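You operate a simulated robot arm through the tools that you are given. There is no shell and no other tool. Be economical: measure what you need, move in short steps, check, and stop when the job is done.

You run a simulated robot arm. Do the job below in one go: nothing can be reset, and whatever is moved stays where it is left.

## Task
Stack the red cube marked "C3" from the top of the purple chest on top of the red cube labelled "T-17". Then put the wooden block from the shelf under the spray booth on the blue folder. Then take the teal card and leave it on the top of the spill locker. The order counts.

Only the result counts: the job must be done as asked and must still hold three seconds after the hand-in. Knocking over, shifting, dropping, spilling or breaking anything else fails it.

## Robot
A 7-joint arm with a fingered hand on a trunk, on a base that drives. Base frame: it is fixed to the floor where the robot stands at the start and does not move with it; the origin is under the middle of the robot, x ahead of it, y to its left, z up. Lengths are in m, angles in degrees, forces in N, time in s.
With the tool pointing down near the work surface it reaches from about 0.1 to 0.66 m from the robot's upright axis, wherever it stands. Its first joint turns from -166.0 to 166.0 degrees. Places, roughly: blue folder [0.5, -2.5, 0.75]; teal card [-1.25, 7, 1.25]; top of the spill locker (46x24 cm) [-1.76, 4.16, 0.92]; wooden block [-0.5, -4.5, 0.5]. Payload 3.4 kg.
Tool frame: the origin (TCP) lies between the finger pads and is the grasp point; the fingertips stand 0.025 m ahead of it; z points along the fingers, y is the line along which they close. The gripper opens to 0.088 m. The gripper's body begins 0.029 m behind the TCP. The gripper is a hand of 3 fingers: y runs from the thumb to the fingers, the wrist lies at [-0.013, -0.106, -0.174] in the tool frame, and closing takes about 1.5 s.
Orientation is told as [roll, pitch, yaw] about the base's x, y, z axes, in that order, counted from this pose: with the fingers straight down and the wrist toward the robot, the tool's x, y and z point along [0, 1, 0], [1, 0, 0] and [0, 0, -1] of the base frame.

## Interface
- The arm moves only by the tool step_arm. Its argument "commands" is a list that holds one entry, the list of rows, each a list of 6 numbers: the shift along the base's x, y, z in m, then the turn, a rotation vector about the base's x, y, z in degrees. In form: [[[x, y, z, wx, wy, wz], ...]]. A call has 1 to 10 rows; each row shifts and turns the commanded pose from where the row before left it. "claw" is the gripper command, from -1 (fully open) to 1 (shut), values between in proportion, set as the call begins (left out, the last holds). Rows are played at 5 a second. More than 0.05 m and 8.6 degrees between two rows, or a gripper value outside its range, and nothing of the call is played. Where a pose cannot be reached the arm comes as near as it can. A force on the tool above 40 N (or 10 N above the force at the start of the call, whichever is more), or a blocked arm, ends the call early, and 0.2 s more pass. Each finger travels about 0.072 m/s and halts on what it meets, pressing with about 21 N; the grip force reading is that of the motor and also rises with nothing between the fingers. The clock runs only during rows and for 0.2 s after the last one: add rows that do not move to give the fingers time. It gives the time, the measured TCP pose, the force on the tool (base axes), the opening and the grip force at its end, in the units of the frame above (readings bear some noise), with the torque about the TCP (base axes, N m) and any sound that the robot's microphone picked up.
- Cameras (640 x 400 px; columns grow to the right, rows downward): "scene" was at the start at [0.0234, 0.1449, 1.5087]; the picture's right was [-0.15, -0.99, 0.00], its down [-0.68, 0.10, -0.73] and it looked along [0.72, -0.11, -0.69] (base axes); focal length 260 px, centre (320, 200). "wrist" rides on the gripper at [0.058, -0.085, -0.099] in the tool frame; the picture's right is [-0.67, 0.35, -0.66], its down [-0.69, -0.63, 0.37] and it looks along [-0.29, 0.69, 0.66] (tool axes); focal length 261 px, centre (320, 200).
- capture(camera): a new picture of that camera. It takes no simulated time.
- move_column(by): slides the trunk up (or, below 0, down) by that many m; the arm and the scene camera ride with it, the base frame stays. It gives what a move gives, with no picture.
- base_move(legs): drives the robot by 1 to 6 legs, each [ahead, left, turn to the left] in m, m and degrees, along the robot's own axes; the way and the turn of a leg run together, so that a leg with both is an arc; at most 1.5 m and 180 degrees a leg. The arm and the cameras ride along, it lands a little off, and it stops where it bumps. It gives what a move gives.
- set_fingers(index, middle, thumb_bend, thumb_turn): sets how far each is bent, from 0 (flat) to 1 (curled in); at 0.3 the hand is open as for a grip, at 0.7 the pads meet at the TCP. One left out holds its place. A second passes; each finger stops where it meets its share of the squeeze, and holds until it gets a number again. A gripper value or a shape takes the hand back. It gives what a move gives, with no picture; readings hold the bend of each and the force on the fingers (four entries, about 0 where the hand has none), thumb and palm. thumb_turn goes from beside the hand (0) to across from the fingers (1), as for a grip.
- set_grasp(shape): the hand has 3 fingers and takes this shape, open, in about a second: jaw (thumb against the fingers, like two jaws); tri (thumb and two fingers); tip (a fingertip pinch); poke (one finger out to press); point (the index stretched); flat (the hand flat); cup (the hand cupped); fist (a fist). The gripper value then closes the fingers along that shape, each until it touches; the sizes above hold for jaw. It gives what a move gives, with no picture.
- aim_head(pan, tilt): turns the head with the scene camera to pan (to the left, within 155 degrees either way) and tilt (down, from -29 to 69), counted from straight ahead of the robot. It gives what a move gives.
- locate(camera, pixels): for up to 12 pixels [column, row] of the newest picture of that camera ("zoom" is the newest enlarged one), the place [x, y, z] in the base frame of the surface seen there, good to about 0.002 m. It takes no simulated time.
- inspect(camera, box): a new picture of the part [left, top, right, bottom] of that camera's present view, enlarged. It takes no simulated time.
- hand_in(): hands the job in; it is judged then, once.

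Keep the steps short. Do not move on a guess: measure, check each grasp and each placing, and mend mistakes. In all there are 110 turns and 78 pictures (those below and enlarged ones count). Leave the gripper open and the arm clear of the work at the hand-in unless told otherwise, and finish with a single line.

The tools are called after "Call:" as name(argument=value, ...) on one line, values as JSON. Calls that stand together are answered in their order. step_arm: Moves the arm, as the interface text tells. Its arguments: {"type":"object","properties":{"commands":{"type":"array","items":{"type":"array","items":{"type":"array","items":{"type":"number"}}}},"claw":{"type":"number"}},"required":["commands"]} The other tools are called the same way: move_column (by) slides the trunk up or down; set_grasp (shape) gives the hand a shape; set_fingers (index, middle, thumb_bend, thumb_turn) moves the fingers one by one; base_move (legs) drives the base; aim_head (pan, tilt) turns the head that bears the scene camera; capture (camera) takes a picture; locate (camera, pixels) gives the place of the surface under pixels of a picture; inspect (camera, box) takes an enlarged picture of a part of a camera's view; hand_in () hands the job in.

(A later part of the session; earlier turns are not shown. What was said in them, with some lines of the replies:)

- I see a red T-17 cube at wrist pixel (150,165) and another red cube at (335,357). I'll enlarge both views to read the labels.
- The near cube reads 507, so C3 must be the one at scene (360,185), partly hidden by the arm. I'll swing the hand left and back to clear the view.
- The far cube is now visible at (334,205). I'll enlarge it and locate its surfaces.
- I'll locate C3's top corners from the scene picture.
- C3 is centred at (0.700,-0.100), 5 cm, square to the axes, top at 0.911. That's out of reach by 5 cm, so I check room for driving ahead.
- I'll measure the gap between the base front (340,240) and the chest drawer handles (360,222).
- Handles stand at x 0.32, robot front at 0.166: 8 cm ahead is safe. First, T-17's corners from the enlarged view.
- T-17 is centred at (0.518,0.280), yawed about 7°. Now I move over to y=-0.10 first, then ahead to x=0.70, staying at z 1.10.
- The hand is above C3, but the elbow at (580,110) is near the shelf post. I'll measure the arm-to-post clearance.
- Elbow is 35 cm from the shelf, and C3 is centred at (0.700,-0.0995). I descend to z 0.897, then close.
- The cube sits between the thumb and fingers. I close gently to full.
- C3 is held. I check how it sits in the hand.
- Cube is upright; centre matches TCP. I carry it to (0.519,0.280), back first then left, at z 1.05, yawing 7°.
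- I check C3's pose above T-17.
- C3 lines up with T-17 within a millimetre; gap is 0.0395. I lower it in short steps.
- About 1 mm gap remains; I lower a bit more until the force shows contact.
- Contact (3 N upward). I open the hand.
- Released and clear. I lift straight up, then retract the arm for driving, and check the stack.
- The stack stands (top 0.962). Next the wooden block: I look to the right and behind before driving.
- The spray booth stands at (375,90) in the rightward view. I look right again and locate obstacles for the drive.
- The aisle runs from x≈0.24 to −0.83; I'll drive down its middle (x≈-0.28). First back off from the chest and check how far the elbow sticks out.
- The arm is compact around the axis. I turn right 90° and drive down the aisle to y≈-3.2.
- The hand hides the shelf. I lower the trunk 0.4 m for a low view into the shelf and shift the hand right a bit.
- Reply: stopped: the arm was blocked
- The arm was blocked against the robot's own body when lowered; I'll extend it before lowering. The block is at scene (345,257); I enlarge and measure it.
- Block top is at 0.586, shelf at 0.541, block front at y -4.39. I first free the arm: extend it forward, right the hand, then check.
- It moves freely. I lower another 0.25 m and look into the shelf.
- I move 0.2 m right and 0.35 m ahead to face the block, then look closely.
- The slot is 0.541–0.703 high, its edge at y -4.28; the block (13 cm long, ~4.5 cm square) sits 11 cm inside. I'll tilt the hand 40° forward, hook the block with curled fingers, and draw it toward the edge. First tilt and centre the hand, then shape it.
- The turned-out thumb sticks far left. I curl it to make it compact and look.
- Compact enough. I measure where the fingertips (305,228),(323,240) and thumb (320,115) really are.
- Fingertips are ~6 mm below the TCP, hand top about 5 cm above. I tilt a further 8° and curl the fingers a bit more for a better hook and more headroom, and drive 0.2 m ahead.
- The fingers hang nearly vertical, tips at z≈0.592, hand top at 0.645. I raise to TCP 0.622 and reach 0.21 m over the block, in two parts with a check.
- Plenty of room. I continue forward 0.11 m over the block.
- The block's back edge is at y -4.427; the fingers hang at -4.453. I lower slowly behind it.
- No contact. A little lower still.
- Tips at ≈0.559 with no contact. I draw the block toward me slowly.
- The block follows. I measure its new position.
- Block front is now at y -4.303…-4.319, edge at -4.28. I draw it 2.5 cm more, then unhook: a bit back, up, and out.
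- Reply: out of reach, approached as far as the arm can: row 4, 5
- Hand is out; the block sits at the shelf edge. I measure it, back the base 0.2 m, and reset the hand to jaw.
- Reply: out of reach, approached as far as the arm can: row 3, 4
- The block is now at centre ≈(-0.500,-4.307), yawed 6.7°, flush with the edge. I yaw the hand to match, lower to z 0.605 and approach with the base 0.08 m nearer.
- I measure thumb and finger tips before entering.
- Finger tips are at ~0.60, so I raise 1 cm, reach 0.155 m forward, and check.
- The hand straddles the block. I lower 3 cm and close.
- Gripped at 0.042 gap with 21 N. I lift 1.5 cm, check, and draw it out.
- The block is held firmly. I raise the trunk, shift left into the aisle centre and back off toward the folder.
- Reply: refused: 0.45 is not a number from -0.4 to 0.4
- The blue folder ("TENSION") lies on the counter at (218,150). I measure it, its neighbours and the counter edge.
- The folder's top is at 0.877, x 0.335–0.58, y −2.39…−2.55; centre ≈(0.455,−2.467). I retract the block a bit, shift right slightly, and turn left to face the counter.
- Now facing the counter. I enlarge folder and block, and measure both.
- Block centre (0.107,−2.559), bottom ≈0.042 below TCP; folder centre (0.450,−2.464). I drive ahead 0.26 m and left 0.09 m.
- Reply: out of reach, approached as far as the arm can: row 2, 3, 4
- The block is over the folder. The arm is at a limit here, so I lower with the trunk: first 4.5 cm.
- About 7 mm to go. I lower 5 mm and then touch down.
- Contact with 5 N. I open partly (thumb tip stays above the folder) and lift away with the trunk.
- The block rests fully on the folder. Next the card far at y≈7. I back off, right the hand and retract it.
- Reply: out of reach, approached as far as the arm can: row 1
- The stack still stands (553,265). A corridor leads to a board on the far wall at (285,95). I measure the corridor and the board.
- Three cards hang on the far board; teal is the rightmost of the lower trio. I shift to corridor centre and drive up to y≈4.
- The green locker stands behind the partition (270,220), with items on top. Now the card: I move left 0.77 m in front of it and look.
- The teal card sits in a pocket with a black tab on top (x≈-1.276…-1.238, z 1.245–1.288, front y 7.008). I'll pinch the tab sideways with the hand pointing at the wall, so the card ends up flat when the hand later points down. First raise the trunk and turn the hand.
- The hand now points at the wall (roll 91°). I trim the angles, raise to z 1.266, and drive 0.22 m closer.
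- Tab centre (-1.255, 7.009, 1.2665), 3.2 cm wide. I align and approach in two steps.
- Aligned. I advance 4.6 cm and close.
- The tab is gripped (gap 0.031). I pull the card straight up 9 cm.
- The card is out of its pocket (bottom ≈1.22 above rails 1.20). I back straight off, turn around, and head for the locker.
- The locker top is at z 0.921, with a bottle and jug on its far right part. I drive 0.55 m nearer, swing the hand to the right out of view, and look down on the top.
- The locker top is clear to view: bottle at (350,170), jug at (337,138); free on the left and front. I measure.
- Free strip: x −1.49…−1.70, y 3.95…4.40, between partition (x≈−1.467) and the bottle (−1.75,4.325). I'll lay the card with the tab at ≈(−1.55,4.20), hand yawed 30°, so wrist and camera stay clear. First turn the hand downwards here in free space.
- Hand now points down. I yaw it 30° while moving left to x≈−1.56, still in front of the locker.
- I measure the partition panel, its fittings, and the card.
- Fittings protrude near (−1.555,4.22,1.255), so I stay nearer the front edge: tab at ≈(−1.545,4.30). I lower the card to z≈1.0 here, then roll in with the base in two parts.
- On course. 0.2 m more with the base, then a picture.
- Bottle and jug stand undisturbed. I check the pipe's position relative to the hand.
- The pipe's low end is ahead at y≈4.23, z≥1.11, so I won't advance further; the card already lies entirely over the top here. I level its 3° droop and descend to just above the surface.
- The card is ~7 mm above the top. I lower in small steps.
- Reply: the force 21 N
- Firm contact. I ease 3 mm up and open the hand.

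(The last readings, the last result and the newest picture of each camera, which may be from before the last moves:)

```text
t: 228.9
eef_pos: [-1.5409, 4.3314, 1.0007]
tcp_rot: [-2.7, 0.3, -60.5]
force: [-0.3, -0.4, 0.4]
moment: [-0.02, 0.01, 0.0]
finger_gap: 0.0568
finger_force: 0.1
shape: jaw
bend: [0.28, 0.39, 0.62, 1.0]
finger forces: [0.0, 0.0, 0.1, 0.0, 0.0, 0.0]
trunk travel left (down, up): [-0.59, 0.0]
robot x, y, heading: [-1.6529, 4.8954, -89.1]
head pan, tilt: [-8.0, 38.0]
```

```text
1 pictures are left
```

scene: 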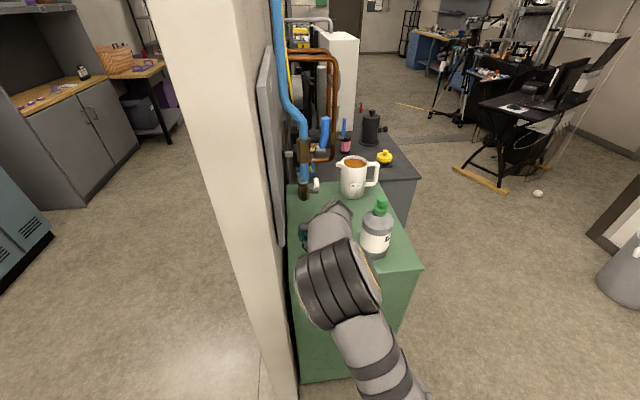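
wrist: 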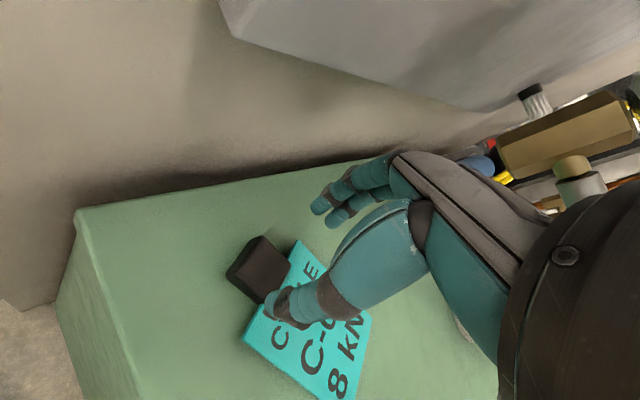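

The card lies flat on the locker and the hand is clear above. I back out straight and take the last picture to confirm.

Call:
base_move(legs=[[-0.5, 0, 0]])

Call:
step_arm(commands=[[[-0.04, 0, 0.04, 0, 0, 0], [-0.04, 0, 0.04, 0, 0, 0], [-0.04, 0, 0.04, 0, 0, 0], [-0.04, 0, 0, 0, 0, 0], [0, 0, 0, 0, 0, 0]]], claw=-1)

Call:
capture(camera="scene")

```text
t: 231.9
eef_pos: [-1.5502, 4.8346, 0.9996]
tcp_rot: [-2.7, 0.4, -60.8]
force: [0.6, 0.8, -1.1]
moment: [0.0, -0.02, -0.01]
finger_gap: 0.057
finger_force: 0.0
shape: jaw
bend: [0.28, 0.39, 0.62, 1.0]
finger forces: [0.0, 0.1, 0.0, 0.0, 0.1, 0.0]
trunk travel left (down, up): [-0.59, 0.0]
robot x, y, heading: [-1.6646, 5.4041, -89.5]
head pan, tilt: [-8.0, 38.0]
```

```text
refused: row 1 steps farther than a row can; nothing moved
```

```text
0 pictures are left
```

scene: 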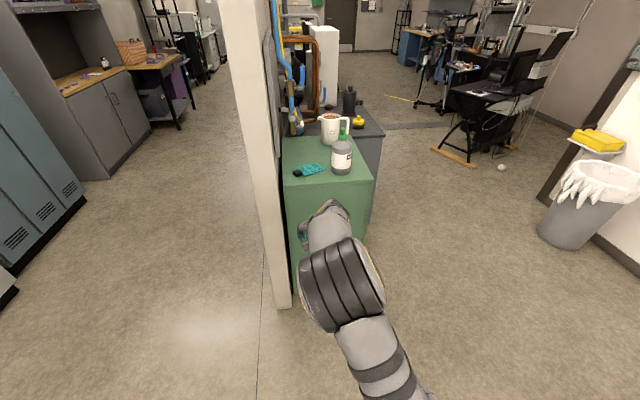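

The card rests on the locker top, with the bottle and jug undisturbed. I open the hand fully and wait a moment.

Call:
step_arm(commands=[[[0, 0, 0.02, 0, 0, 0], [0, 0, 0.02, 0, 0, 0], [0, 0, 0, 0, 0, 0], [0, 0, 0, 0, 0, 0], [0, 0, 0, 0, 0, 0], [0, 0, 0, 0, 0, 0]]], claw=-1)

Call:
locate(camera="scene", pixels=[[310, 170], [298, 173], [320, 167]])

```text
t: 233.3
eef_pos: [-1.5495, 4.8351, 1.0408]
tcp_rot: [-2.7, 0.3, -60.8]
force: [0.1, 0.1, -0.1]
moment: [0.0, 0.02, 0.0]
finger_gap: 0.0876
finger_force: 0.0
shape: jaw
bend: [0.3, 0.3, 0.3, 0.98]
finger forces: [0.0, 0.0, 0.0, 0.1, 0.1, 0.1]
trunk travel left (down, up): [-0.59, 0.0]
robot x, y, heading: [-1.6602, 5.3994, -89.2]
head pan, tilt: [-8.0, 38.0]
```

```text
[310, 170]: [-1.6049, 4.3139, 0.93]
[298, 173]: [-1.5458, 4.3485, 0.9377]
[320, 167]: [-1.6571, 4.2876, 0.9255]
```

The card lies at z≈0.93 on the locker top, fully supported, and all three placings are done in order. I hand in.

Call:
hand_in()

```text
The job is handed in.
```

All three placings were done in the order asked and the job is handed in: C3 is stacked on T-17, the wooden block is on the blue folder, and the teal card is on the spill locker.
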